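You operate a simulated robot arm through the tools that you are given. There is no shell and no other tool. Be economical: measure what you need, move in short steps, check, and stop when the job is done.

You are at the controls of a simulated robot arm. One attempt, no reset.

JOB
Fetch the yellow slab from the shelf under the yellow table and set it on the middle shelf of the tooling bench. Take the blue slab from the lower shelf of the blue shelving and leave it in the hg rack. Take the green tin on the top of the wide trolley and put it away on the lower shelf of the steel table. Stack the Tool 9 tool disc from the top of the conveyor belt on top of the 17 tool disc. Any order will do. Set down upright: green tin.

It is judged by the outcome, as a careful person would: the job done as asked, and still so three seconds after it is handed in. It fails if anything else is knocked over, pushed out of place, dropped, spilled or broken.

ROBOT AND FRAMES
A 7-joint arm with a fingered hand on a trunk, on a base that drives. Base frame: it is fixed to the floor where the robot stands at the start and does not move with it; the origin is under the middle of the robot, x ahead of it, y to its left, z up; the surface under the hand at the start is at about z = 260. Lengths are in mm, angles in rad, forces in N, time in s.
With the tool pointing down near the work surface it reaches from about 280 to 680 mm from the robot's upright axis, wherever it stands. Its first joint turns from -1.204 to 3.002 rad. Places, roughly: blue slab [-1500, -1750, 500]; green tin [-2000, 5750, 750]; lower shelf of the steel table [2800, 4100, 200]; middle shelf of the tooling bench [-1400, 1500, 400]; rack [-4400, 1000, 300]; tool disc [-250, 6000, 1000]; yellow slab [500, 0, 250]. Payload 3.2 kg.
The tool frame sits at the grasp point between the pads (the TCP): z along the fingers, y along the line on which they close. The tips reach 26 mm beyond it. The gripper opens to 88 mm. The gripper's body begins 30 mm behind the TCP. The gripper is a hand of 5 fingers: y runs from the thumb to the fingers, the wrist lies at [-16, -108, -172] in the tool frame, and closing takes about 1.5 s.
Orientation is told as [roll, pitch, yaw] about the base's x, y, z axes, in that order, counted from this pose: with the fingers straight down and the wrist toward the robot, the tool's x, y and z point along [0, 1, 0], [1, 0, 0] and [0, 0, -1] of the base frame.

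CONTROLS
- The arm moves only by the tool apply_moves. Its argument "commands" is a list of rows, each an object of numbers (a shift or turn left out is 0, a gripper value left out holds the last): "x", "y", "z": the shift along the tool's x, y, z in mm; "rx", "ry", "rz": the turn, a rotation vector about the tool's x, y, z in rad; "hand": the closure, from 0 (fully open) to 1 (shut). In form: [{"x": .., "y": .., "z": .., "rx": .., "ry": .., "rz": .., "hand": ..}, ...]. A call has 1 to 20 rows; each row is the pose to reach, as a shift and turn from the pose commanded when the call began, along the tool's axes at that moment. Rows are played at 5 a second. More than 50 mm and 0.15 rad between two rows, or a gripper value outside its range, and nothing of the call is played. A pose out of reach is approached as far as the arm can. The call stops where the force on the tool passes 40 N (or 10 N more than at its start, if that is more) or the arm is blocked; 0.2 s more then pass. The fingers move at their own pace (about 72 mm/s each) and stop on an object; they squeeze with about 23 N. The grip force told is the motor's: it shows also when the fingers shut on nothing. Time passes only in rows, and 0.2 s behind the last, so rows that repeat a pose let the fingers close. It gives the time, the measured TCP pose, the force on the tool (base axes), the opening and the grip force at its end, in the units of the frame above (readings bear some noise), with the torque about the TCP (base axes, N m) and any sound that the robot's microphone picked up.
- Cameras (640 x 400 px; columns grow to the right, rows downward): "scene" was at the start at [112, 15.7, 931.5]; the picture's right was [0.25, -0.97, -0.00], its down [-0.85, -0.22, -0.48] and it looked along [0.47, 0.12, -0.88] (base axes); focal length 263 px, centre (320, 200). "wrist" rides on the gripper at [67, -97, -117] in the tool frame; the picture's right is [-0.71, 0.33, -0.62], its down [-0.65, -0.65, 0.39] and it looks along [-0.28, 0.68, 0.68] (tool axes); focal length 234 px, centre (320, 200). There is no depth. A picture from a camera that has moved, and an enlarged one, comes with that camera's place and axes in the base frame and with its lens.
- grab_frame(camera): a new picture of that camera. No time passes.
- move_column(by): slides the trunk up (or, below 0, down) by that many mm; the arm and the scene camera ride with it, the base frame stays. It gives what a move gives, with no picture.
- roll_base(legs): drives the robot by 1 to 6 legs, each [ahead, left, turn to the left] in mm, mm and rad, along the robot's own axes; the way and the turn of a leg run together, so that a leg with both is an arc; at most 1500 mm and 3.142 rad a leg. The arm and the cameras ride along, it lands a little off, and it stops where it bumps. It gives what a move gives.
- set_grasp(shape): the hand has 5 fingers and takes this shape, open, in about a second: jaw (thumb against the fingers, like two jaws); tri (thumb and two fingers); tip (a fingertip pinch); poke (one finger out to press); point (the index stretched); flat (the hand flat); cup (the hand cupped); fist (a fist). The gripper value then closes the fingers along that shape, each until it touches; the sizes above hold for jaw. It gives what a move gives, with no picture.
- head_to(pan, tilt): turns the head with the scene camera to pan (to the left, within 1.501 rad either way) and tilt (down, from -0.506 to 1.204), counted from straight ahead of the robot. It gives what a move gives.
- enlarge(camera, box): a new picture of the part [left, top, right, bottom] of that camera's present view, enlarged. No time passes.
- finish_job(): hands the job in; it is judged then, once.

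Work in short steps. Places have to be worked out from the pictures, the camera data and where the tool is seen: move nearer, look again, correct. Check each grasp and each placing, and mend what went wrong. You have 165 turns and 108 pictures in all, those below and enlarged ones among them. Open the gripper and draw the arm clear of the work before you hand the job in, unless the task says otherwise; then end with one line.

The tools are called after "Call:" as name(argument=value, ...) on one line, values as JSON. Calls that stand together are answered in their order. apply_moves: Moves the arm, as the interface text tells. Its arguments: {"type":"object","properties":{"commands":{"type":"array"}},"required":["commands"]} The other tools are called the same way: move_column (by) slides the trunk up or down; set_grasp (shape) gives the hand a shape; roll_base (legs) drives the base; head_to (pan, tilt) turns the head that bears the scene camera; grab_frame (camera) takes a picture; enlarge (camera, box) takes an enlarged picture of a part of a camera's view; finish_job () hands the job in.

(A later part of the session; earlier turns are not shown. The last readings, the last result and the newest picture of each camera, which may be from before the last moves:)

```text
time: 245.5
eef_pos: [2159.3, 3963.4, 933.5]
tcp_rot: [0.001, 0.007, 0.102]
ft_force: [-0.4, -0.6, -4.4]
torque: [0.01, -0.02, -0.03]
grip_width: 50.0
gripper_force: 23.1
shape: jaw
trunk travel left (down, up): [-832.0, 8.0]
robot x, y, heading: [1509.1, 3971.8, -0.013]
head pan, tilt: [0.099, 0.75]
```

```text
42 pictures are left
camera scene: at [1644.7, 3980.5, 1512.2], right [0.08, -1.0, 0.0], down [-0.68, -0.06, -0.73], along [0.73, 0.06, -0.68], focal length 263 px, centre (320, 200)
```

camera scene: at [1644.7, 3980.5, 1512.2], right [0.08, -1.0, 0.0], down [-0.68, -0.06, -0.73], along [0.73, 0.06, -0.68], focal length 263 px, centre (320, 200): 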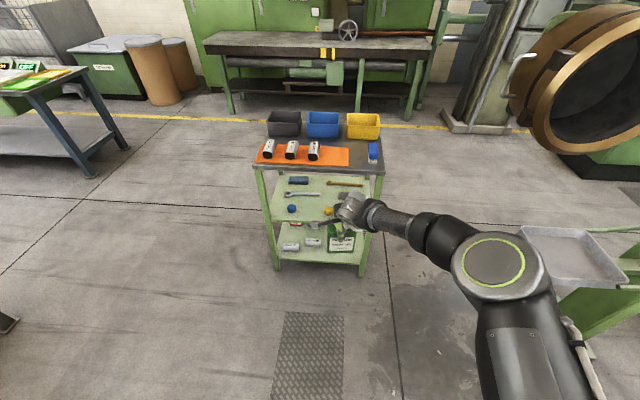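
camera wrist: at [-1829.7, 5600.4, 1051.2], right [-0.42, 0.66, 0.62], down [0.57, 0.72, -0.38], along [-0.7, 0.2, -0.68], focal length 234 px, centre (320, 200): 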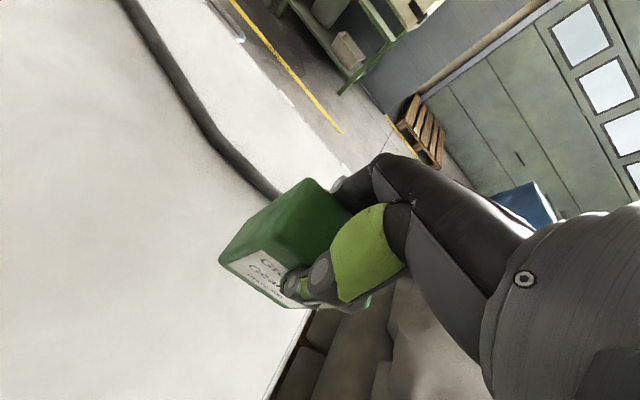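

The stand spans y ≈ 3781–4333 with its front at x ≈ 2568. I'll lower the trunk by 600 mm here in the open and look.

Call:
move_column(by=-600)

Call:
head_to(pan=0.05, tilt=0.4)

Call:
grab_frame(camera="scene")

Call:
grab_frame(camera="wrist")

```text
refused: -600 is not a number from -400 to 400
```

```text
time: 246.4
eef_pos: [2159.1, 3963.8, 933.6]
tcp_rot: [-0.001, 0.006, 0.104]
ft_force: [0.1, 0.3, -4.4]
torque: [0.01, 0.0, -0.01]
grip_width: 49.7
gripper_force: 23.1
shape: jaw
trunk travel left (down, up): [-832.0, 8.0]
robot x, y, heading: [1511.9, 3976.0, -0.012]
head pan, tilt: [0.051, 0.4]
```

```text
41 pictures are left
camera scene: at [1654.8, 3976.8, 1543.2], right [0.04, -1.0, 0.0], down [-0.39, -0.01, -0.92], along [0.92, 0.03, -0.39], focal length 263 px, centre (320, 200)
```

scene: 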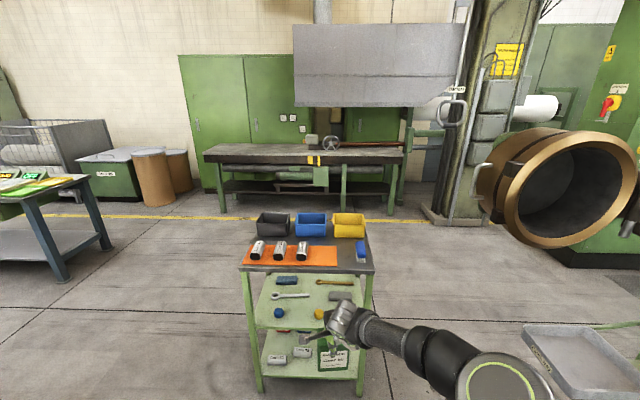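

```text
40 pictures are left
camera wrist: at [2056.2, 4019.7, 1051.1], right [0.41, -0.67, 0.62], down [-0.59, -0.71, -0.38], along [0.7, -0.21, -0.68], focal length 234 px, centre (320, 200)
```

wrist: 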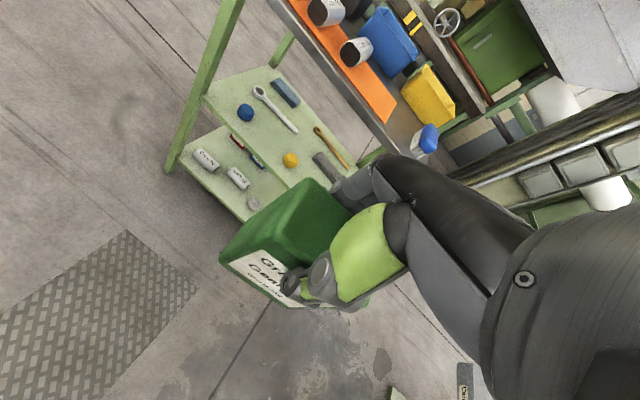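

The trunk limit is 400 mm per call, so I'll lower in two steps.

Call:
move_column(by=-400)

Call:
move_column(by=-220)

Call:
grab_frame(camera="scene")

Call:
grab_frame(camera="wrist")

```text
time: 250.2
eef_pos: [2158.3, 3963.9, 533.6]
tcp_rot: [0.0, 0.007, 0.102]
ft_force: [-0.6, 0.9, -4.9]
torque: [0.01, 0.0, -0.05]
grip_width: 50.3
gripper_force: 22.8
shape: jaw
trunk travel left (down, up): [-432.0, 408.0]
robot x, y, heading: [1507.7, 3975.1, -0.018]
head pan, tilt: [0.051, 0.4]
```

```text
time: 252.5
eef_pos: [2158.8, 3964.0, 312.6]
tcp_rot: [-0.002, 0.005, 0.103]
ft_force: [0.0, -0.2, -3.9]
torque: [0.0, -0.01, -0.06]
grip_width: 50.3
gripper_force: 22.5
shape: jaw
trunk travel left (down, up): [-212.0, 628.0]
robot x, y, heading: [1515.3, 3977.5, -0.019]
head pan, tilt: [0.051, 0.4]
```

```text
39 pictures are left
camera scene: at [1654.2, 3976.8, 923.3], right [0.04, -1.0, 0.0], down [-0.39, -0.01, -0.92], along [0.92, 0.03, -0.39], focal length 263 px, centre (320, 200)
```

scene: 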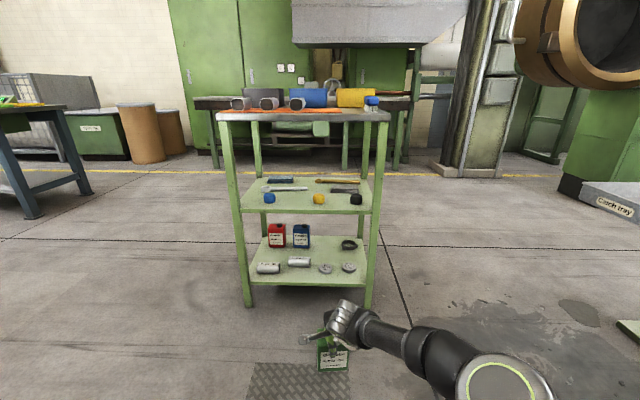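

```text
38 pictures are left
camera wrist: at [2055.7, 4019.8, 431.3], right [0.41, -0.67, 0.62], down [-0.59, -0.71, -0.38], along [0.7, -0.21, -0.68], focal length 234 px, centre (320, 200)
```

wrist: 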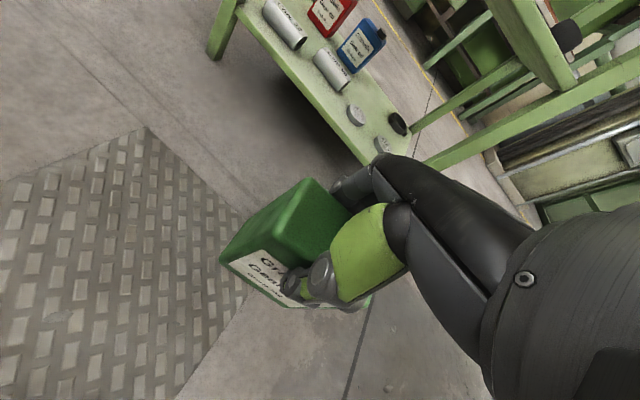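

The lower shelf is at z ≈ 137, the middle shelf's underside at about 475, and the front strip is free around y ≈ 4060. I'll lower 50 mm more, strafe left, and come partway in.

Call:
move_column(by=-48)

Call:
roll_base(legs=[[0, 104, 0.015], [320, 0, 0]])

Call:
grab_frame(camera="scene")

Call:
grab_frame(camera="wrist")

```text
time: 253.4
eef_pos: [2158.6, 3963.8, 267.0]
tcp_rot: [0.0, 0.007, 0.102]
ft_force: [0.0, 0.1, -4.7]
torque: [0.02, 0.01, 0.0]
grip_width: 49.8
gripper_force: 22.6
shape: jaw
trunk travel left (down, up): [-164.0, 676.0]
robot x, y, heading: [1510.4, 3978.0, -0.017]
head pan, tilt: [0.051, 0.4]
```

```text
time: 256.3
eef_pos: [2480.2, 4076.6, 264.5]
tcp_rot: [0.0, 0.008, 0.116]
ft_force: [0.6, -0.5, -4.3]
torque: [0.01, 0.0, -0.02]
grip_width: 50.0
gripper_force: 22.9
shape: jaw
trunk travel left (down, up): [-164.0, 676.0]
robot x, y, heading: [1828.8, 4078.9, -0.0]
head pan, tilt: [0.051, 0.4]
```

```text
37 pictures are left
camera scene: at [1974.4, 4082.4, 875.2], right [0.05, -1.0, 0.0], down [-0.39, -0.02, -0.92], along [0.92, 0.04, -0.39], focal length 263 px, centre (320, 200)
```

scene: 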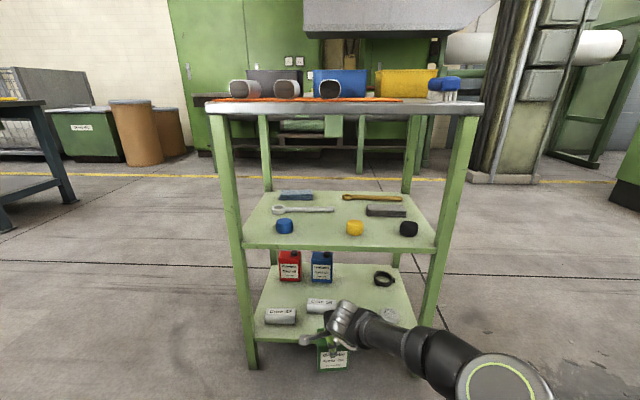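

```text
36 pictures are left
camera wrist: at [2375.2, 4130.7, 383.1], right [0.42, -0.66, 0.62], down [-0.58, -0.72, -0.38], along [0.7, -0.2, -0.68], focal length 234 px, centre (320, 200)
```

wrist: 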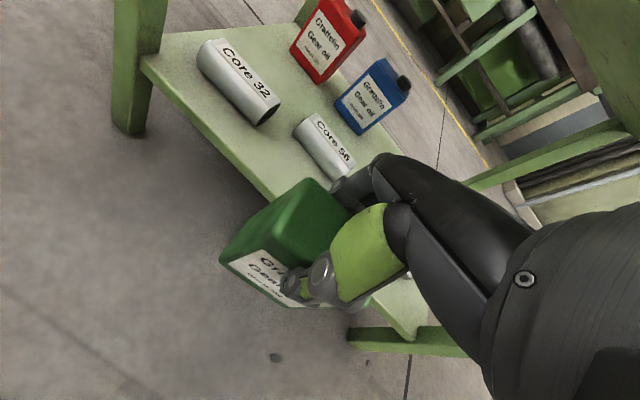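

The core roll and washers begin at x ≈ 2655, while the strip in front is free. I'll aim the tin at about (2615, 3988), in front of the flat washer.

Call:
roll_base(legs=[[0, -88, 0], [134, 0, 0]])

Call:
grab_frame(camera="wrist")

Call:
grab_frame(camera="scene")

```text
time: 258.3
eef_pos: [2610.9, 3988.0, 265.9]
tcp_rot: [0.0, 0.007, 0.119]
ft_force: [-0.2, -0.4, -3.7]
torque: [0.02, -0.03, 0.02]
grip_width: 49.8
gripper_force: 23.4
shape: jaw
trunk travel left (down, up): [-164.0, 676.0]
robot x, y, heading: [1965.3, 3990.7, -0.002]
head pan, tilt: [0.051, 0.4]
```

```text
35 pictures are left
camera wrist: at [2506.3, 4042.0, 383.0], right [0.42, -0.66, 0.62], down [-0.58, -0.72, -0.38], along [0.7, -0.2, -0.68], focal length 234 px, centre (320, 200)
```

wrist: 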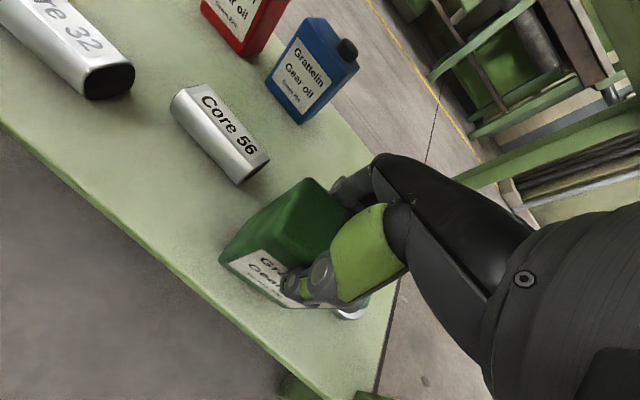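

```text
34 pictures are left
camera scene: at [2105.6, 3993.0, 875.2], right [0.05, -1.0, 0.0], down [-0.39, -0.02, -0.92], along [0.92, 0.05, -0.39], focal length 263 px, centre (320, 200)
```

scene: 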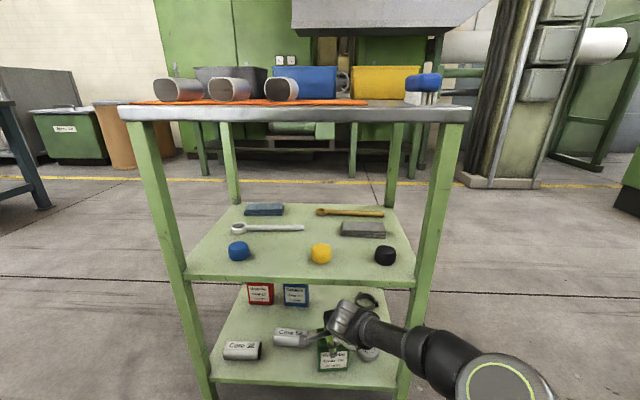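

The core roll actually starts at x ≈ 2678, but the left washer may reach x ≈ 2635 here. It's safer to shift left to y ≈ 4105, in front of the roll.

Call:
roll_base(legs=[[0, 117, 0]])

Call:
grab_frame(camera="wrist")

```text
time: 259.5
eef_pos: [2610.5, 4103.1, 264.9]
tcp_rot: [0.001, 0.008, 0.118]
ft_force: [0.4, -0.9, -4.3]
torque: [0.04, 0.01, 0.02]
grip_width: 50.0
gripper_force: 23.2
shape: jaw
trunk travel left (down, up): [-164.0, 676.0]
robot x, y, heading: [1964.8, 4101.3, 0.007]
head pan, tilt: [0.051, 0.4]
```

```text
33 pictures are left
camera wrist: at [2506.4, 4157.9, 383.0], right [0.42, -0.66, 0.62], down [-0.58, -0.72, -0.38], along [0.7, -0.2, -0.68], focal length 234 px, centre (320, 200)
```

wrist: 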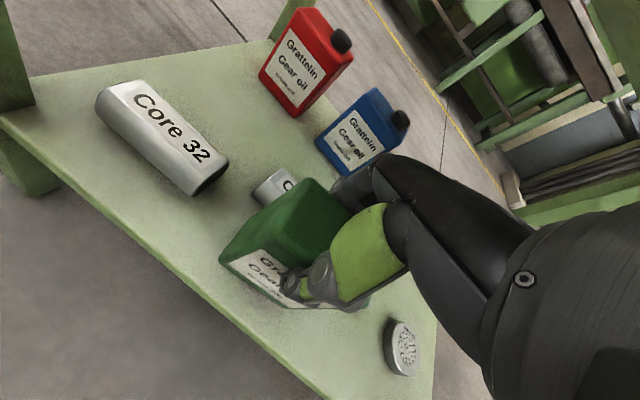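

The strip here is clear. I'll lower toward the shelf until it touches.

Call:
move_column(by=-28)

Call:
move_column(by=-12)

```text
time: 260.3
eef_pos: [2616.1, 4104.6, 252.2]
tcp_rot: [0.009, -0.022, 0.112]
ft_force: [-2.3, -0.8, 17.6]
torque: [-0.13, 0.93, -0.04]
grip_width: 51.3
gripper_force: 22.9
shape: jaw
trunk travel left (down, up): [-136.0, 704.0]
robot x, y, heading: [1961.4, 4104.1, 0.001]
head pan, tilt: [0.051, 0.4]
stopped: the force on the tool passed its limit at 40 N (the readings are from after the stop); the commanded pose is now the measured one
```

```text
time: 260.7
eef_pos: [2620.2, 4105.3, 251.3]
tcp_rot: [0.014, -0.037, 0.115]
ft_force: [-4.2, -1.5, 18.7]
torque: [-0.05, 0.83, 0.01]
grip_width: 50.9
gripper_force: 23.1
shape: jaw
trunk travel left (down, up): [-127.0, 713.0]
robot x, y, heading: [1963.1, 4102.3, 0.002]
head pan, tilt: [0.051, 0.4]
stopped: the force on the tool passed its limit at 43 N (the readings are from after the stop); the commanded pose is now the measured one
```

Contact came at TCP z ≈ 252. I'll relieve the pressing a little and check the picture before opening.

Call:
move_column(by=6)

Call:
grab_frame(camera="wrist")

Call:
enlarge(camera="scene", box=[180, 270, 420, 400])

```text
time: 261.3
eef_pos: [2618.9, 4105.1, 252.2]
tcp_rot: [0.012, -0.028, 0.115]
ft_force: [0.1, 0.9, 8.4]
torque: [0.01, 0.4, 0.04]
grip_width: 50.4
gripper_force: 23.4
shape: jaw
trunk travel left (down, up): [-133.0, 707.0]
robot x, y, heading: [1969.5, 4105.0, -0.006]
head pan, tilt: [0.051, 0.4]
```

```text
32 pictures are left
camera wrist: at [2511.7, 4158.3, 366.9], right [0.39, -0.67, 0.63], down [-0.56, -0.71, -0.41], along [0.73, -0.19, -0.66], focal length 234 px, centre (320, 200)
```

wrist: 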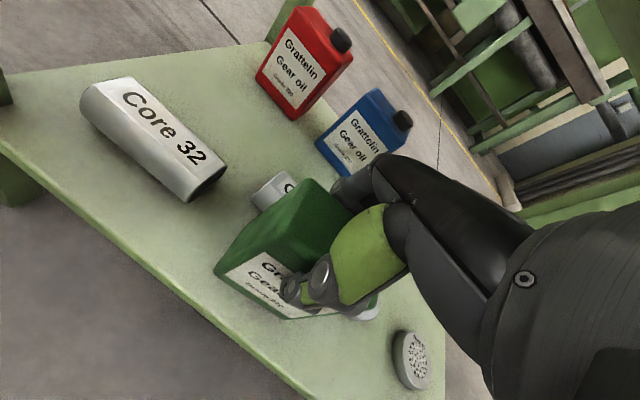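

```text
2.67 times, centred on (300, 335) of scene
camera zoom: at [2104.0, 4109.1, 844.4], right [0.05, -1.0, 0.0], down [-0.39, -0.02, -0.92], along [0.92, 0.05, -0.39], focal length 700 px, centre (373, -160)
```

zoom: 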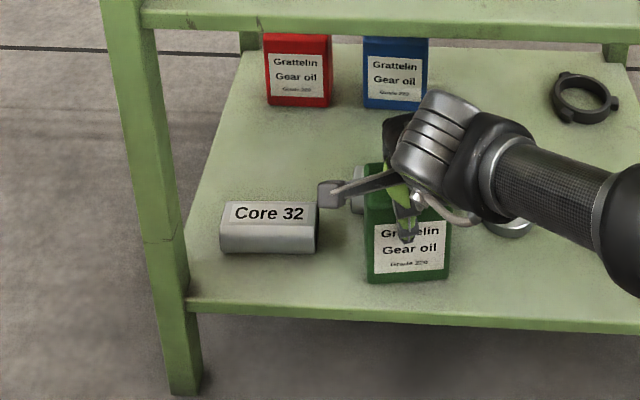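

The tin is standing on the shelf in front of the roll, tilted about 0.03 rad. I'll level it, then open.

Call:
apply_moves(commands=[{"rx": 0.015, "hand": 1}, {"rx": 0.028, "hand": 1}, {"rx": 0.028, "hand": 1}])

Call:
apply_moves(commands=[{"hand": 0.85}, {"hand": 0.7}, {"hand": 0.55}, {"hand": 0.4}, {"hand": 0.2}, {"hand": 0}, {"hand": 0}, {"hand": 0}])

Call:
grab_frame(camera="wrist")

```text
time: 262.1
eef_pos: [2619.3, 4104.3, 251.9]
tcp_rot: [0.011, 0.0, 0.113]
ft_force: [2.5, 0.5, 4.8]
torque: [0.02, 0.08, 0.06]
grip_width: 50.2
gripper_force: 22.9
shape: jaw
trunk travel left (down, up): [-133.0, 707.0]
robot x, y, heading: [1964.9, 4103.0, 0.0]
head pan, tilt: [0.051, 0.4]
```

```text
time: 263.9
eef_pos: [2619.9, 4104.8, 250.8]
tcp_rot: [0.011, 0.001, 0.113]
ft_force: [1.0, -0.3, 1.0]
torque: [0.02, 0.04, 0.0]
grip_width: 87.8
gripper_force: 0.2
shape: jaw
trunk travel left (down, up): [-133.0, 707.0]
robot x, y, heading: [1961.8, 4101.8, -0.002]
head pan, tilt: [0.051, 0.4]
```

```text
30 pictures are left
camera wrist: at [2515.6, 4158.3, 369.3], right [0.41, -0.67, 0.62], down [-0.58, -0.72, -0.4], along [0.71, -0.19, -0.68], focal length 234 px, centre (320, 200)
```

wrist: 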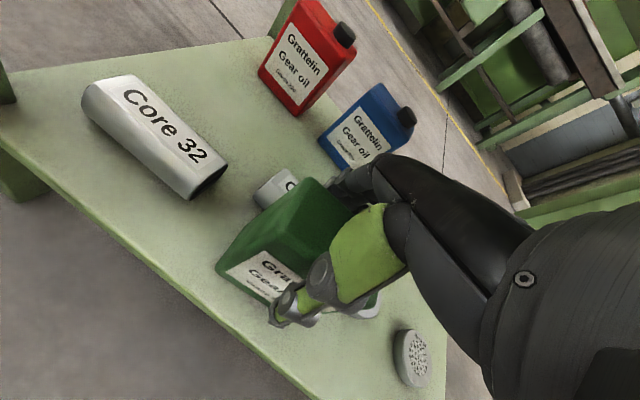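

The tin is released and upright. I'll raise straight up in small steps so the fingers clear its cap without touching the shelf above.

Call:
move_column(by=35)

Call:
move_column(by=28)

Call:
grab_frame(camera="wrist")

Call:
grab_frame(camera="scene")

```text
time: 264.7
eef_pos: [2620.3, 4104.8, 287.1]
tcp_rot: [0.012, -0.001, 0.114]
ft_force: [-0.2, -0.5, -0.3]
torque: [-0.03, 0.0, -0.02]
grip_width: 87.9
gripper_force: 0.0
shape: jaw
trunk travel left (down, up): [-168.0, 672.0]
robot x, y, heading: [1965.7, 4106.0, 0.002]
head pan, tilt: [0.051, 0.4]
```

```text
time: 265.4
eef_pos: [2619.3, 4103.6, 312.8]
tcp_rot: [0.011, 0.003, 0.116]
ft_force: [-0.7, -0.3, 1.0]
torque: [-0.02, -0.02, 0.0]
grip_width: 87.8
gripper_force: 0.0
shape: jaw
trunk travel left (down, up): [-196.0, 644.0]
robot x, y, heading: [1962.9, 4105.7, 0.002]
head pan, tilt: [0.051, 0.4]
```

```text
29 pictures are left
camera wrist: at [2515.0, 4158.3, 430.8], right [0.41, -0.67, 0.62], down [-0.58, -0.72, -0.39], along [0.7, -0.19, -0.68], focal length 234 px, centre (320, 200)
```

wrist: 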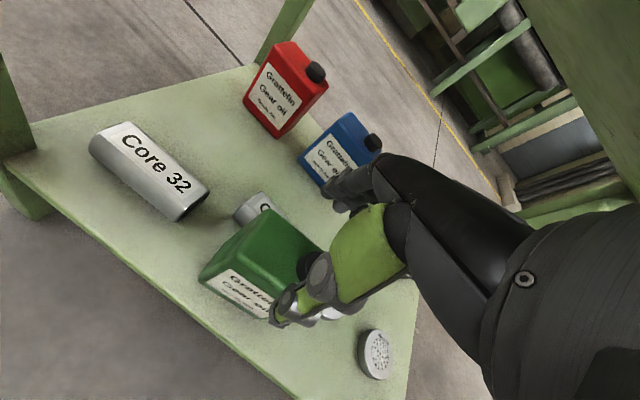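

```text
28 pictures are left
camera scene: at [2105.2, 4108.9, 907.1], right [0.05, -1.0, 0.0], down [-0.39, -0.02, -0.92], along [0.92, 0.05, -0.39], focal length 263 px, centre (320, 200)
```

scene: 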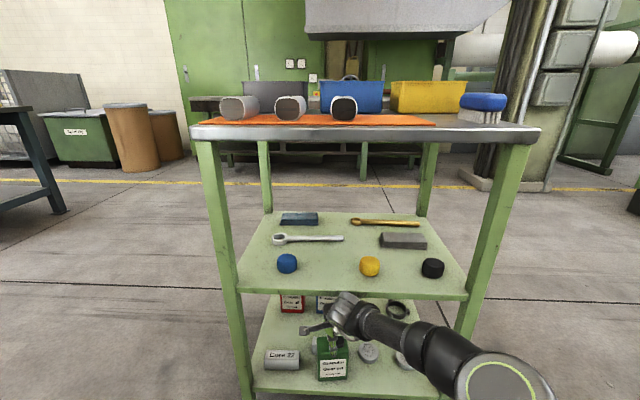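

I'll raise 12 mm more and back out in a short leg.

Call:
move_column(by=12)

Call:
roll_base(legs=[[-120, 0, 0]])

Call:
grab_frame(camera="scene")

```text
time: 266.0
eef_pos: [2614.2, 4104.1, 312.6]
tcp_rot: [0.01, 0.024, 0.116]
ft_force: [-0.1, -0.2, 0.1]
torque: [0.02, 0.02, -0.01]
grip_width: 87.7
gripper_force: 0.2
shape: jaw
trunk travel left (down, up): [-208.0, 632.0]
robot x, y, heading: [1960.7, 4104.7, -0.002]
head pan, tilt: [0.051, 0.4]
```

```text
time: 267.2
eef_pos: [2500.1, 4105.0, 327.0]
tcp_rot: [0.01, 0.0, 0.113]
ft_force: [0.4, 0.1, 0.0]
torque: [0.02, 0.0, 0.01]
grip_width: 88.2
gripper_force: 0.0
shape: jaw
trunk travel left (down, up): [-208.0, 632.0]
robot x, y, heading: [1845.7, 4106.6, -0.002]
head pan, tilt: [0.051, 0.4]
```

```text
27 pictures are left
camera scene: at [1985.3, 4109.1, 919.3], right [0.05, -1.0, 0.0], down [-0.39, -0.02, -0.92], along [0.92, 0.05, -0.39], focal length 263 px, centre (320, 200)
```

scene: 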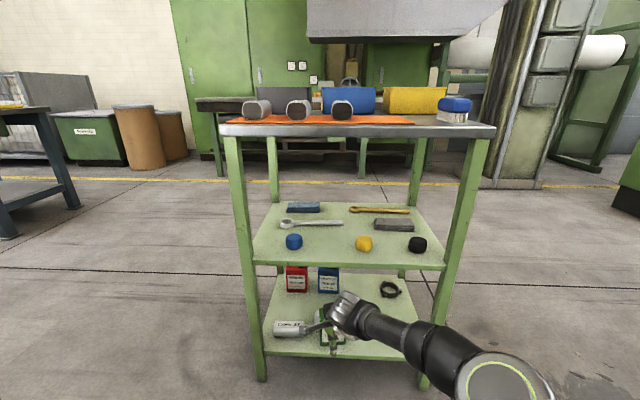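

The hand is out. I'll back further and check the tin.

Call:
roll_base(legs=[[-400, 0, 0]])

Call:
enlarge(camera="scene", box=[220, 180, 420, 305])

```text
time: 269.7
eef_pos: [2113.0, 4106.2, 327.4]
tcp_rot: [0.01, -0.001, 0.118]
ft_force: [-1.0, 0.7, 0.1]
torque: [0.01, 0.01, 0.0]
grip_width: 87.8
gripper_force: 0.0
shape: jaw
trunk travel left (down, up): [-208.0, 632.0]
robot x, y, heading: [1454.9, 4106.0, 0.003]
head pan, tilt: [0.051, 0.4]
```

```text
3.20 times, centred on (320, 242) of scene
camera zoom: at [1597.4, 4109.2, 919.3], right [0.05, -1.0, 0.0], down [-0.39, -0.02, -0.92], along [0.92, 0.05, -0.39], focal length 840 px, centre (320, 64)
```

zoom: 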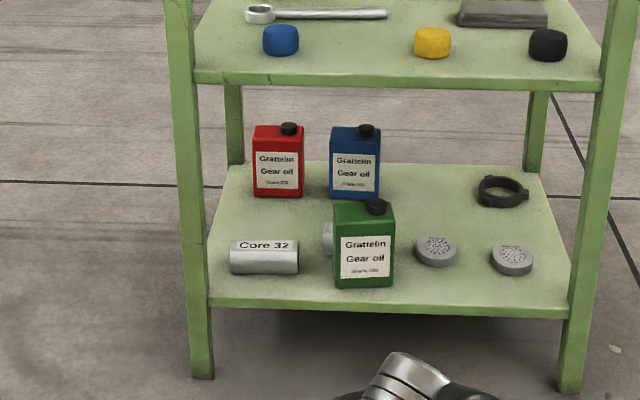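

The green tin stands upright beside the others. Now the discs: I'll turn around to the left and look toward the conveyor with the trunk raised for a high view.

Call:
roll_base(legs=[[-250, 0, 0], [0, 0, 2.2]])

Call:
move_column(by=400)

Call:
move_column(by=225)

Call:
head_to(pan=0, tilt=0.4)

Call:
grab_frame(camera="scene")

```text
time: 276.7
eef_pos: [821.0, 4636.0, 326.5]
tcp_rot: [0.011, -0.001, 2.311]
ft_force: [0.1, -0.3, -0.3]
torque: [0.02, -0.01, 0.0]
grip_width: 88.0
gripper_force: 0.0
shape: jaw
trunk travel left (down, up): [-208.0, 632.0]
robot x, y, heading: [1204.7, 4107.8, 2.198]
head pan, tilt: [0.051, 0.4]
```

```text
time: 280.6
eef_pos: [820.3, 4636.1, 724.8]
tcp_rot: [0.011, 0.0, 2.31]
ft_force: [0.4, -0.1, 0.3]
torque: [0.01, 0.0, -0.01]
grip_width: 87.9
gripper_force: 0.1
shape: jaw
trunk travel left (down, up): [-608.0, 232.0]
robot x, y, heading: [1204.2, 4102.1, 2.194]
head pan, tilt: [0.051, 0.4]
```

```text
time: 282.9
eef_pos: [820.2, 4637.1, 951.1]
tcp_rot: [0.011, -0.001, 2.312]
ft_force: [-0.4, -1.0, -0.6]
torque: [0.0, 0.03, 0.0]
grip_width: 88.2
gripper_force: 0.0
shape: jaw
trunk travel left (down, up): [-833.0, 7.0]
robot x, y, heading: [1205.8, 4106.0, 2.197]
head pan, tilt: [0.051, 0.4]
```

```text
time: 283.6
eef_pos: [820.6, 4635.9, 950.6]
tcp_rot: [0.01, 0.0, 2.311]
ft_force: [0.0, -0.3, -0.2]
torque: [0.0, 0.05, 0.02]
grip_width: 88.0
gripper_force: 0.1
shape: jaw
trunk travel left (down, up): [-833.0, 7.0]
robot x, y, heading: [1204.9, 4104.6, 2.194]
head pan, tilt: [0.0, 0.4]
```

```text
25 pictures are left
camera scene: at [1120.7, 4219.4, 1544.2], right [0.81, 0.59, 0.0], down [0.23, -0.32, -0.92], along [-0.54, 0.75, -0.39], focal length 263 px, centre (320, 200)
```

scene: 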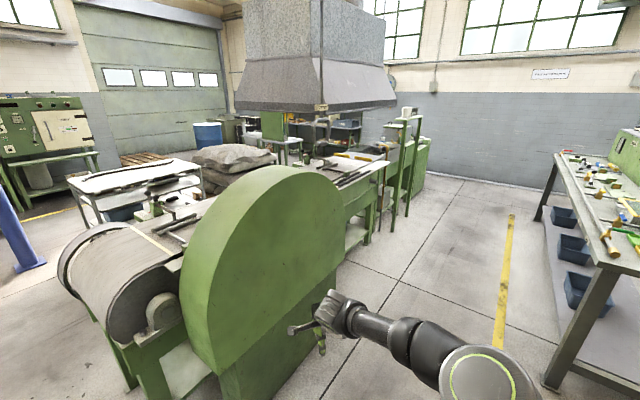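

I'll enlarge the conveyor's top.

Call:
enlarge(camera="scene", box=[250, 110, 450, 235])

```text
3.20 times, centred on (350, 172) of scene
camera zoom: at [1120.7, 4219.4, 1544.2], right [0.81, 0.59, 0.0], down [0.23, -0.32, -0.92], along [-0.54, 0.75, -0.39], focal length 840 px, centre (224, 288)
```

zoom: 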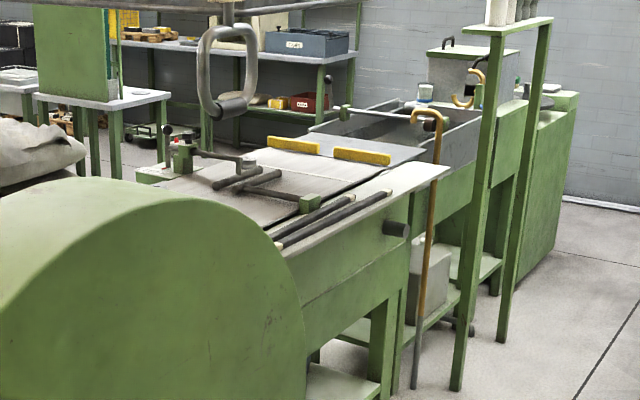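

The guard hides that part of the belt from this side, so the disc must be reached from the west lane. I'll return through the passage, turning first where there is room.

Call:
roll_base(legs=[[-251, -127, 0], [0, 0, 0.947], [1450, 0, 0], [950, 0, 0], [0, 0, -1.57], [1300, 0, 0]])

Call:
head_to(pan=-0.8, tilt=0.5)

Call:
grab_frame(camera="scene")

```text
time: 309.3
eef_pos: [-989.7, 5882.9, 951.6]
tcp_rot: [0.009, 0.001, 1.704]
ft_force: [-0.3, 0.0, 0.3]
torque: [0.0, 0.0, -0.02]
grip_width: 88.0
gripper_force: 0.0
shape: jaw
trunk travel left (down, up): [-833.0, 7.0]
robot x, y, heading: [-979.7, 5226.5, 1.588]
head pan, tilt: [0.0, 0.4]
```

```text
time: 310.4
eef_pos: [-989.7, 5883.6, 951.6]
tcp_rot: [0.013, -0.001, 1.703]
ft_force: [-0.4, -0.1, -0.2]
torque: [0.0, 0.0, -0.04]
grip_width: 88.0
gripper_force: 0.1
shape: jaw
trunk travel left (down, up): [-833.0, 7.0]
robot x, y, heading: [-977.2, 5225.4, 1.592]
head pan, tilt: [-0.799, 0.499]
```

```text
23 pictures are left
camera scene: at [-915.8, 5341.0, 1535.1], right [0.71, -0.7, 0.0], down [-0.34, -0.34, -0.88], along [0.62, 0.62, -0.48], focal length 263 px, centre (320, 200)
```

scene: 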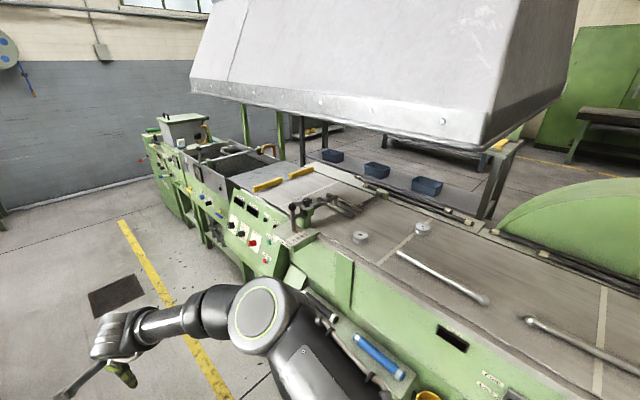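

Two discs lie on the belt, at (360, 238) and (422, 228). I'll enlarge to read them.

Call:
enlarge(camera="scene", box=[330, 205, 458, 285])

```text
5.00 times, centred on (394, 245) of scene
camera zoom: at [-915.8, 5341.0, 1535.1], right [0.71, -0.7, 0.0], down [-0.34, -0.34, -0.88], along [0.62, 0.62, -0.48], focal length 1313 px, centre (-50, -25)
```

zoom: 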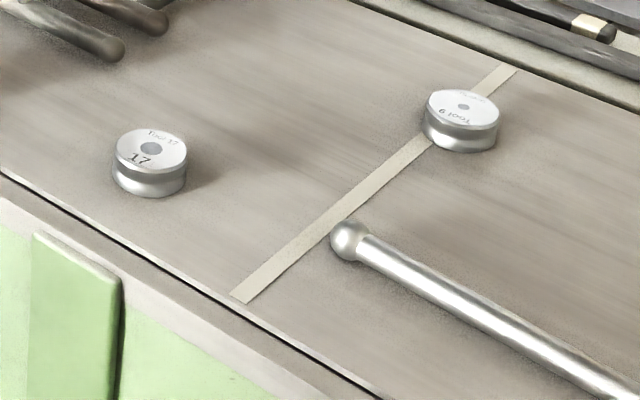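

Tool 17 is the nearer disc and Tool 9 the farther one, both on the belt. I'll raise the hand, move west a little for turning room, and face the conveyor.

Call:
apply_moves(commands=[{"z": -35}, {"z": -70}, {"z": -105}, {"z": -140}, {"z": -150}, {"z": -150}])

Call:
roll_base(legs=[[0, 230, 0], [480, 0, 0], [0, 0, -1.59]])

Call:
head_to(pan=0, tilt=0.55)

Call:
grab_frame(camera="scene")

```text
time: 311.8
eef_pos: [-987.7, 5882.8, 1101.4]
tcp_rot: [0.011, 0.001, 1.702]
ft_force: [-0.2, 0.1, 0.4]
torque: [-0.02, -0.01, 0.0]
grip_width: 88.0
gripper_force: 0.2
shape: jaw
trunk travel left (down, up): [-833.0, 7.0]
robot x, y, heading: [-976.2, 5226.4, 1.588]
head pan, tilt: [-0.799, 0.499]
```

```text
time: 319.9
eef_pos: [-556.4, 5697.4, 1101.7]
tcp_rot: [0.012, 0.0, 0.107]
ft_force: [0.4, 0.4, -0.6]
torque: [0.0, -0.01, -0.06]
grip_width: 87.9
gripper_force: 0.1
shape: jaw
trunk travel left (down, up): [-833.0, 7.0]
robot x, y, heading: [-1213.4, 5703.4, -0.005]
head pan, tilt: [-0.799, 0.499]
```

```text
time: 321.0
eef_pos: [-557.2, 5697.6, 1100.6]
tcp_rot: [0.011, -0.002, 0.107]
ft_force: [-0.8, -0.3, -0.2]
torque: [0.02, -0.01, 0.04]
grip_width: 88.0
gripper_force: 0.2
shape: jaw
trunk travel left (down, up): [-833.0, 7.0]
robot x, y, heading: [-1215.2, 5697.1, -0.01]
head pan, tilt: [0.0, 0.55]
```

```text
21 pictures are left
camera scene: at [-1075.2, 5701.2, 1530.5], right [-0.01, -1.0, 0.0], down [-0.52, 0.0, -0.85], along [0.85, -0.01, -0.52], focal length 263 px, centre (320, 200)
```

scene: 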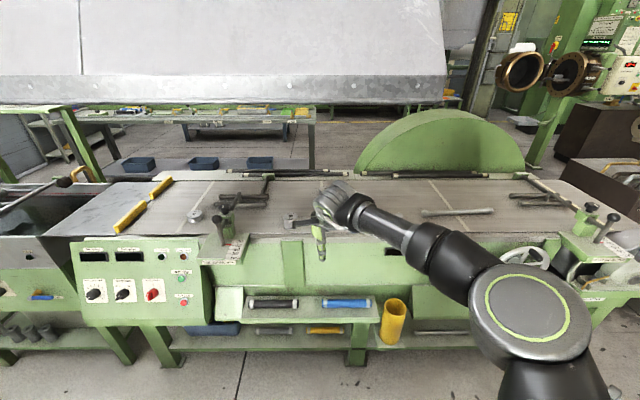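

The discs are hidden behind the hand in this view, so I'll use the wrist camera.

Call:
grab_frame(camera="wrist")

```text
20 pictures are left
camera wrist: at [-661.0, 5751.8, 1218.9], right [0.41, -0.68, 0.62], down [-0.58, -0.71, -0.4], along [0.7, -0.2, -0.68], focal length 234 px, centre (320, 200)
```

wrist: 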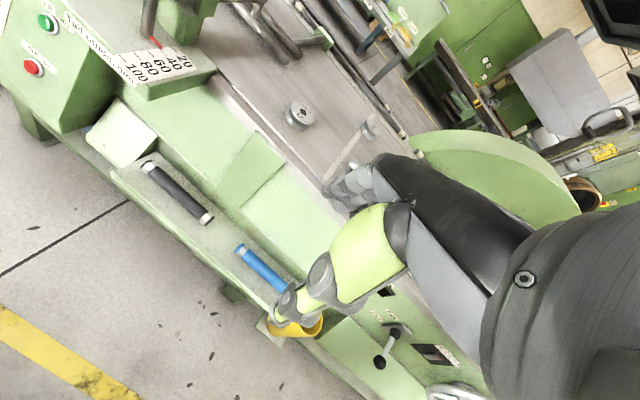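

Triangulated, the tops of the discs are at about (-223, 5814, 927) for Tool 17 and (27, 5672, 918) for Tool 9. I'll extend the arm by 60 mm, then drive so the hand is over Tool 9 at a safe height.

Call:
apply_moves(commands=[{"y": 30, "z": 20}, {"y": 60, "z": 50}, {"y": 60, "z": 70}, {"y": 60, "z": 70}])

Call:
roll_base(legs=[[400, -35, 0]])

Call:
grab_frame(camera="wrist")

Call:
grab_frame(camera="scene")

```text
time: 322.0
eef_pos: [-501.5, 5701.5, 1028.9]
tcp_rot: [0.011, 0.002, 0.106]
ft_force: [-0.1, 0.4, -0.4]
torque: [-0.01, -0.01, 0.01]
grip_width: 87.8
gripper_force: 0.1
shape: jaw
out of reach, approached as far as the arm can: row 2, 3, 4
trunk travel left (down, up): [-833.0, 7.0]
robot x, y, heading: [-1212.5, 5702.5, -0.008]
head pan, tilt: [0.0, 0.55]
```

```text
time: 324.5
eef_pos: [-101.3, 5659.4, 1031.5]
tcp_rot: [0.012, 0.002, 0.103]
ft_force: [-0.2, 0.6, 0.1]
torque: [0.0, 0.0, 0.0]
grip_width: 87.9
gripper_force: 0.1
shape: jaw
trunk travel left (down, up): [-833.0, 7.0]
robot x, y, heading: [-812.4, 5663.7, -0.014]
head pan, tilt: [0.0, 0.55]
```

```text
19 pictures are left
camera wrist: at [-204.7, 5714.9, 1148.6], right [0.4, -0.68, 0.62], down [-0.58, -0.71, -0.4], along [0.7, -0.2, -0.68], focal length 234 px, centre (320, 200)
```

wrist: 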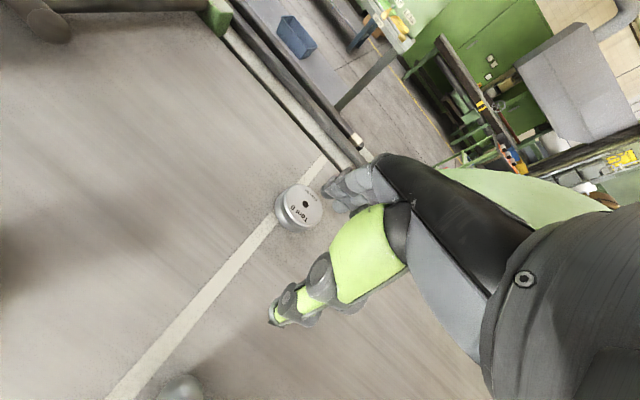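

```text
18 pictures are left
camera scene: at [-674.1, 5661.9, 1530.6], right [-0.01, -1.0, 0.0], down [-0.52, 0.01, -0.85], along [0.85, -0.01, -0.52], focal length 263 px, centre (320, 200)
```

scene: 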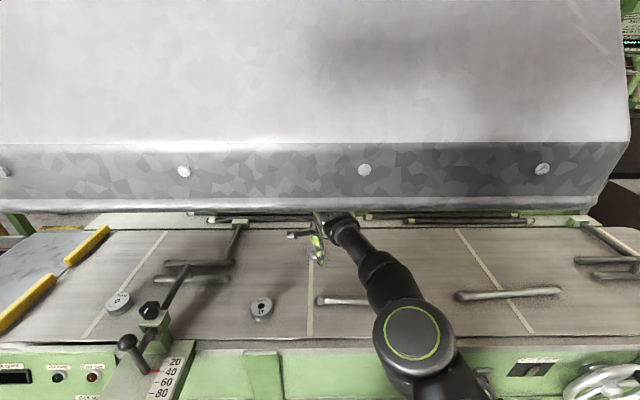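

There is a third disc farther left, so I'll verify the labels before grasping.

Call:
enlarge(camera="wrist", box=[260, 170, 340, 220])

Call:
enlarge(camera="scene", box=[90, 260, 298, 390])

```text
8.00 times, centred on (300, 195) of wrist
camera zoom: at [-204.7, 5714.9, 1148.6], right [0.4, -0.68, 0.62], down [-0.58, -0.71, -0.4], along [0.7, -0.2, -0.68], focal length 1873 px, centre (480, 240)
```

zoom: 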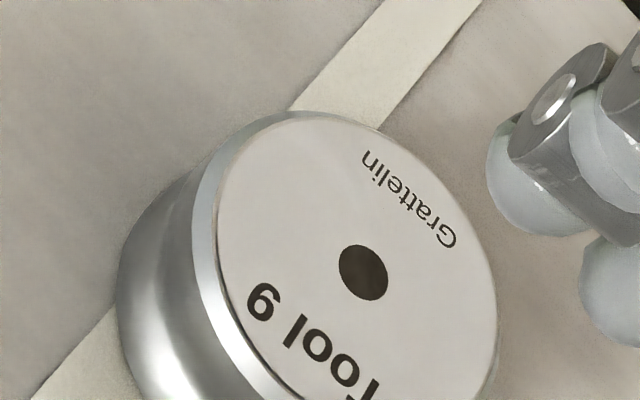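

```text
3.08 times, centred on (194, 325) of scene
camera zoom: at [-674.1, 5661.9, 1530.6], right [-0.01, -1.0, 0.0], down [-0.52, 0.01, -0.85], along [0.85, -0.01, -0.52], focal length 808 px, centre (708, -185)
```

zoom: 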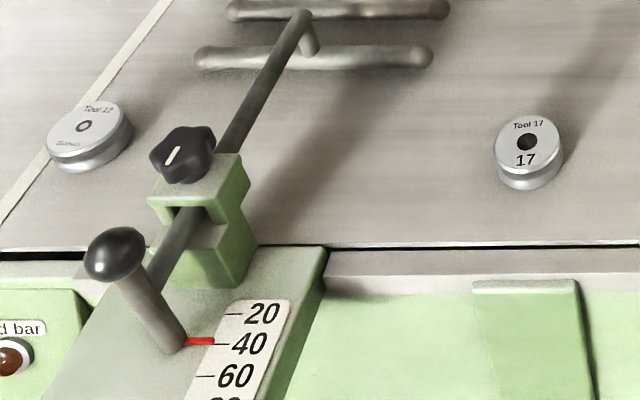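

The far disc is Tool 9; the others are 17 and 12. Its top centre is at about (-1, 5663, 925). The hood's edge is near x ≈ -490, z ≈ 1410, so I'll lower the trunk 45 mm and drive in 95 mm carefully.

Call:
move_column(by=-45)

Call:
roll_base(legs=[[50, 3, 0.005], [45, 2, 0]])

Call:
grab_frame(camera="wrist")

```text
time: 325.4
eef_pos: [-101.5, 5660.3, 984.8]
tcp_rot: [0.011, 0.0, 0.102]
ft_force: [-0.1, -0.3, 0.2]
torque: [0.02, -0.03, -0.01]
grip_width: 88.0
gripper_force: 0.1
shape: jaw
trunk travel left (down, up): [-788.0, 52.0]
robot x, y, heading: [-814.3, 5666.8, -0.01]
head pan, tilt: [0.0, 0.55]
```

```text
time: 326.8
eef_pos: [-6.7, 5666.5, 986.6]
tcp_rot: [0.011, 0.001, 0.108]
ft_force: [0.2, 0.7, -0.4]
torque: [-0.01, -0.02, 0.0]
grip_width: 88.0
gripper_force: 0.0
shape: jaw
trunk travel left (down, up): [-788.0, 52.0]
robot x, y, heading: [-715.8, 5667.0, -0.009]
head pan, tilt: [0.0, 0.55]
```

```text
15 pictures are left
camera wrist: at [-110.3, 5721.2, 1104.3], right [0.41, -0.68, 0.62], down [-0.58, -0.71, -0.4], along [0.71, -0.2, -0.68], focal length 234 px, centre (320, 200)
```

wrist: 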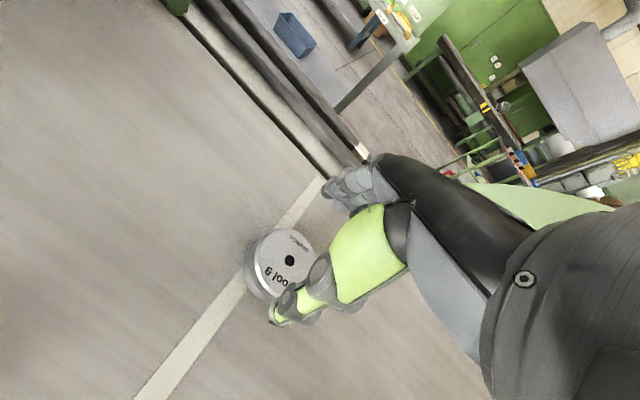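

The hand is centred over Tool 9 to within a few millimetres. I'll lower 45 mm and check the picture.

Call:
move_column(by=-46)

Call:
grab_frame(camera="wrist")

```text
time: 327.7
eef_pos: [-5.8, 5666.9, 945.0]
tcp_rot: [0.012, -0.009, 0.105]
ft_force: [1.9, 0.1, 18.9]
torque: [-0.07, 0.25, -0.04]
grip_width: 87.8
gripper_force: 0.0
shape: jaw
trunk travel left (down, up): [-742.0, 98.0]
robot x, y, heading: [-715.0, 5670.0, -0.01]
head pan, tilt: [0.0, 0.55]
```

```text
14 pictures are left
camera wrist: at [-111.5, 5721.1, 1062.2], right [0.4, -0.68, 0.62], down [-0.58, -0.71, -0.4], along [0.71, -0.2, -0.67], focal length 234 px, centre (320, 200)
```

wrist: 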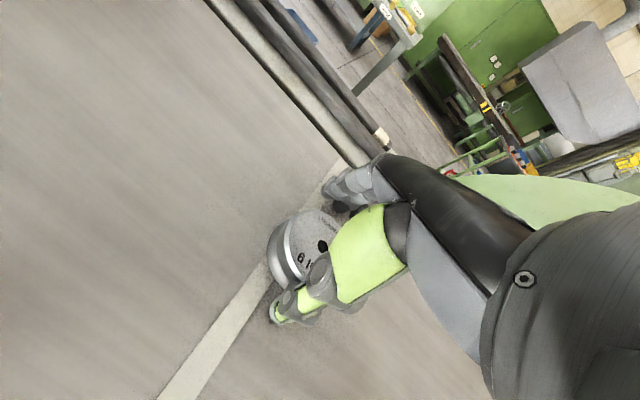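

The tips touched the belt at TCP z ≈ 945, so the belt is at about 918 and the disc top at about 945. I'll raise 9 mm, shift back 10 mm to centre on the disc, then close.

Call:
move_column(by=9)

Call:
apply_moves(commands=[{"y": -5}, {"y": -10}, {"y": -10}, {"y": -10, "hand": 0.3}, {"y": -10, "hand": 0.6}, {"y": -10, "hand": 1}, {"y": -10, "hand": 1}, {"y": -10, "hand": 1}, {"y": -10, "hand": 1}, {"y": -10, "hand": 1}, {"y": -10, "hand": 1}, {"y": -10, "hand": 1}])

Call:
grab_frame(camera="wrist")

```text
time: 328.3
eef_pos: [-6.3, 5667.4, 947.5]
tcp_rot: [0.011, 0.004, 0.106]
ft_force: [-0.5, 0.6, 0.6]
torque: [-0.03, -0.01, -0.01]
grip_width: 87.9
gripper_force: 0.1
shape: jaw
trunk travel left (down, up): [-751.0, 89.0]
robot x, y, heading: [-719.9, 5670.6, -0.006]
head pan, tilt: [0.0, 0.55]
```

```text
time: 330.9
eef_pos: [-15.9, 5666.8, 949.3]
tcp_rot: [0.011, -0.001, 0.106]
ft_force: [-2.3, 0.5, 0.6]
torque: [-0.01, 0.12, -0.06]
grip_width: 49.6
gripper_force: 23.2
shape: jaw
trunk travel left (down, up): [-751.0, 89.0]
robot x, y, heading: [-716.1, 5669.7, -0.007]
head pan, tilt: [0.0, 0.55]
```

```text
13 pictures are left
camera wrist: at [-119.6, 5720.5, 1066.8], right [0.41, -0.68, 0.62], down [-0.58, -0.71, -0.4], along [0.7, -0.2, -0.68], focal length 234 px, centre (320, 200)
```

wrist: 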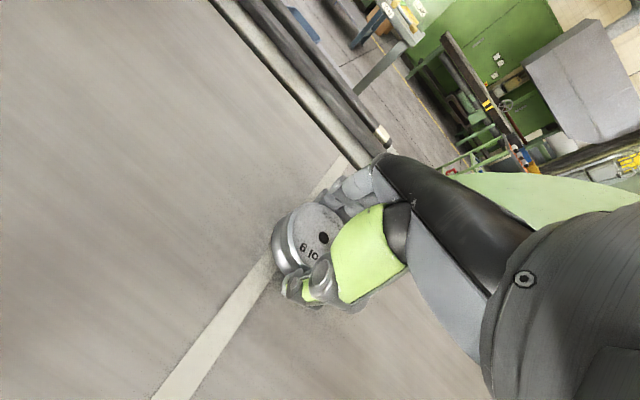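

Tool 9 is gripped (49.6 mm, 23 N) and centred. I'll lift it and move partway toward Tool 17.

Call:
move_column(by=60)

Call:
roll_base(legs=[[-270, 139, 0]])

Call:
grab_frame(camera="wrist")

```text
time: 331.9
eef_pos: [-14.1, 5666.1, 1008.2]
tcp_rot: [0.011, 0.002, 0.105]
ft_force: [0.5, 0.5, -5.2]
torque: [-0.03, 0.04, -0.01]
grip_width: 49.5
gripper_force: 22.3
shape: jaw
trunk travel left (down, up): [-811.0, 29.0]
robot x, y, heading: [-721.5, 5666.4, -0.013]
head pan, tilt: [0.0, 0.55]
```

```text
time: 333.9
eef_pos: [-283.1, 5809.3, 1008.6]
tcp_rot: [0.011, 0.001, 0.109]
ft_force: [0.2, 0.2, -3.5]
torque: [0.02, -0.04, 0.01]
grip_width: 49.8
gripper_force: 23.0
shape: jaw
trunk travel left (down, up): [-811.0, 29.0]
robot x, y, heading: [-982.9, 5809.6, -0.007]
head pan, tilt: [0.0, 0.55]
```

```text
12 pictures are left
camera wrist: at [-387.1, 5863.2, 1126.1], right [0.41, -0.67, 0.62], down [-0.58, -0.71, -0.39], along [0.7, -0.2, -0.68], focal length 234 px, centre (320, 200)
```

wrist: 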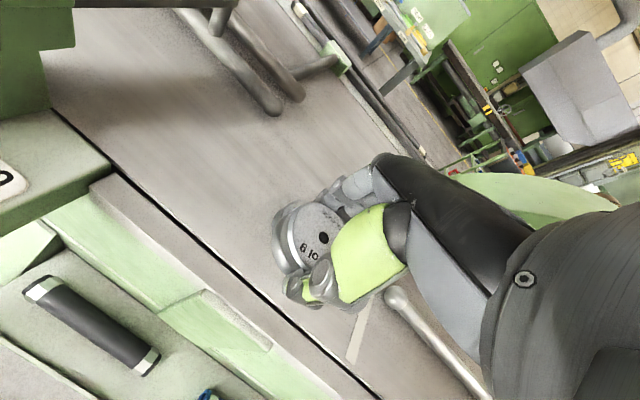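

The held disc hides Tool 17 from the wrist camera. I'll back off a little to get a clear measurement of it.

Call:
roll_base(legs=[[-110, -70, 0]])

Call:
enlarge(camera="wrist", box=[240, 90, 400, 190])

Call:
enlarge(camera="scene", box=[220, 190, 420, 315])

```text
time: 335.2
eef_pos: [-394.7, 5738.5, 1006.3]
tcp_rot: [0.01, 0.002, 0.109]
ft_force: [-0.8, -0.8, -4.9]
torque: [-0.02, 0.0, -0.01]
grip_width: 49.4
gripper_force: 23.1
shape: jaw
trunk travel left (down, up): [-811.0, 29.0]
robot x, y, heading: [-1098.6, 5738.8, -0.01]
head pan, tilt: [0.0, 0.55]
```

```text
4.00 times, centred on (320, 140) of wrist
camera zoom: at [-497.3, 5792.7, 1125.7], right [0.41, -0.67, 0.62], down [-0.58, -0.71, -0.39], along [0.7, -0.2, -0.68], focal length 937 px, centre (320, 440)
```

zoom: 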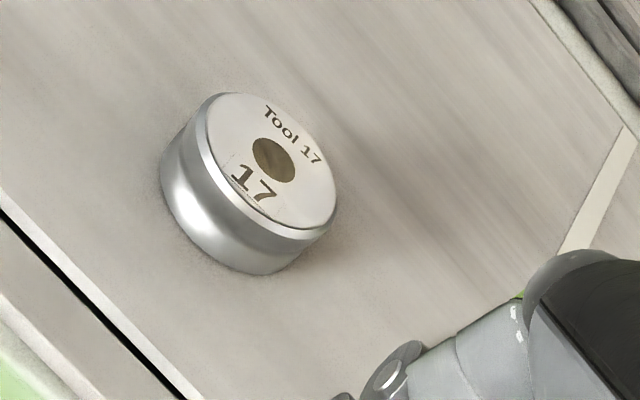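

```text
3.20 times, centred on (320, 252) of scene
camera zoom: at [-955.7, 5738.2, 1508.3], right [-0.01, -1.0, 0.0], down [-0.52, 0.0, -0.85], along [0.85, -0.01, -0.52], focal length 840 px, centre (320, 32)
```

zoom: 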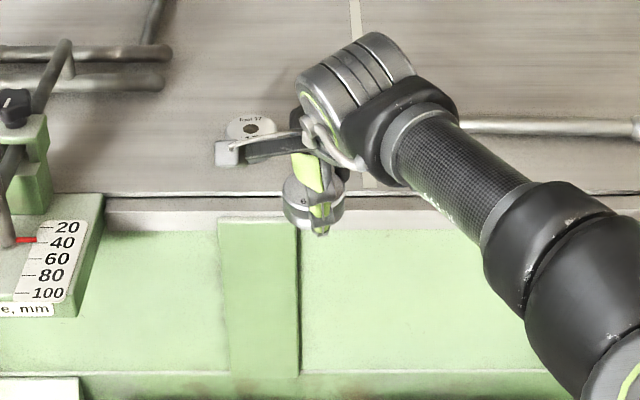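

Tool 17's centre is at about (-236, 5807) in hand coordinates. I'll drive there and fine-tune with the arm.

Call:
roll_base(legs=[[158, 70, 0]])

Call:
apply_moves(commands=[{"hand": 1}, {"hand": 1}])

```text
time: 336.7
eef_pos: [-234.1, 5806.9, 1008.9]
tcp_rot: [0.011, 0.002, 0.108]
ft_force: [0.2, -0.1, -4.0]
torque: [0.0, -0.02, -0.01]
grip_width: 49.7
gripper_force: 22.6
shape: jaw
trunk travel left (down, up): [-811.0, 29.0]
robot x, y, heading: [-937.0, 5806.5, -0.007]
head pan, tilt: [0.0, 0.55]
```

```text
time: 337.3
eef_pos: [-234.0, 5807.8, 1007.3]
tcp_rot: [0.011, 0.002, 0.108]
ft_force: [1.4, -0.6, -4.4]
torque: [-0.03, 0.0, -0.01]
grip_width: 49.7
gripper_force: 22.8
shape: jaw
trunk travel left (down, up): [-811.0, 29.0]
robot x, y, heading: [-939.1, 5809.5, -0.004]
head pan, tilt: [0.0, 0.55]
```

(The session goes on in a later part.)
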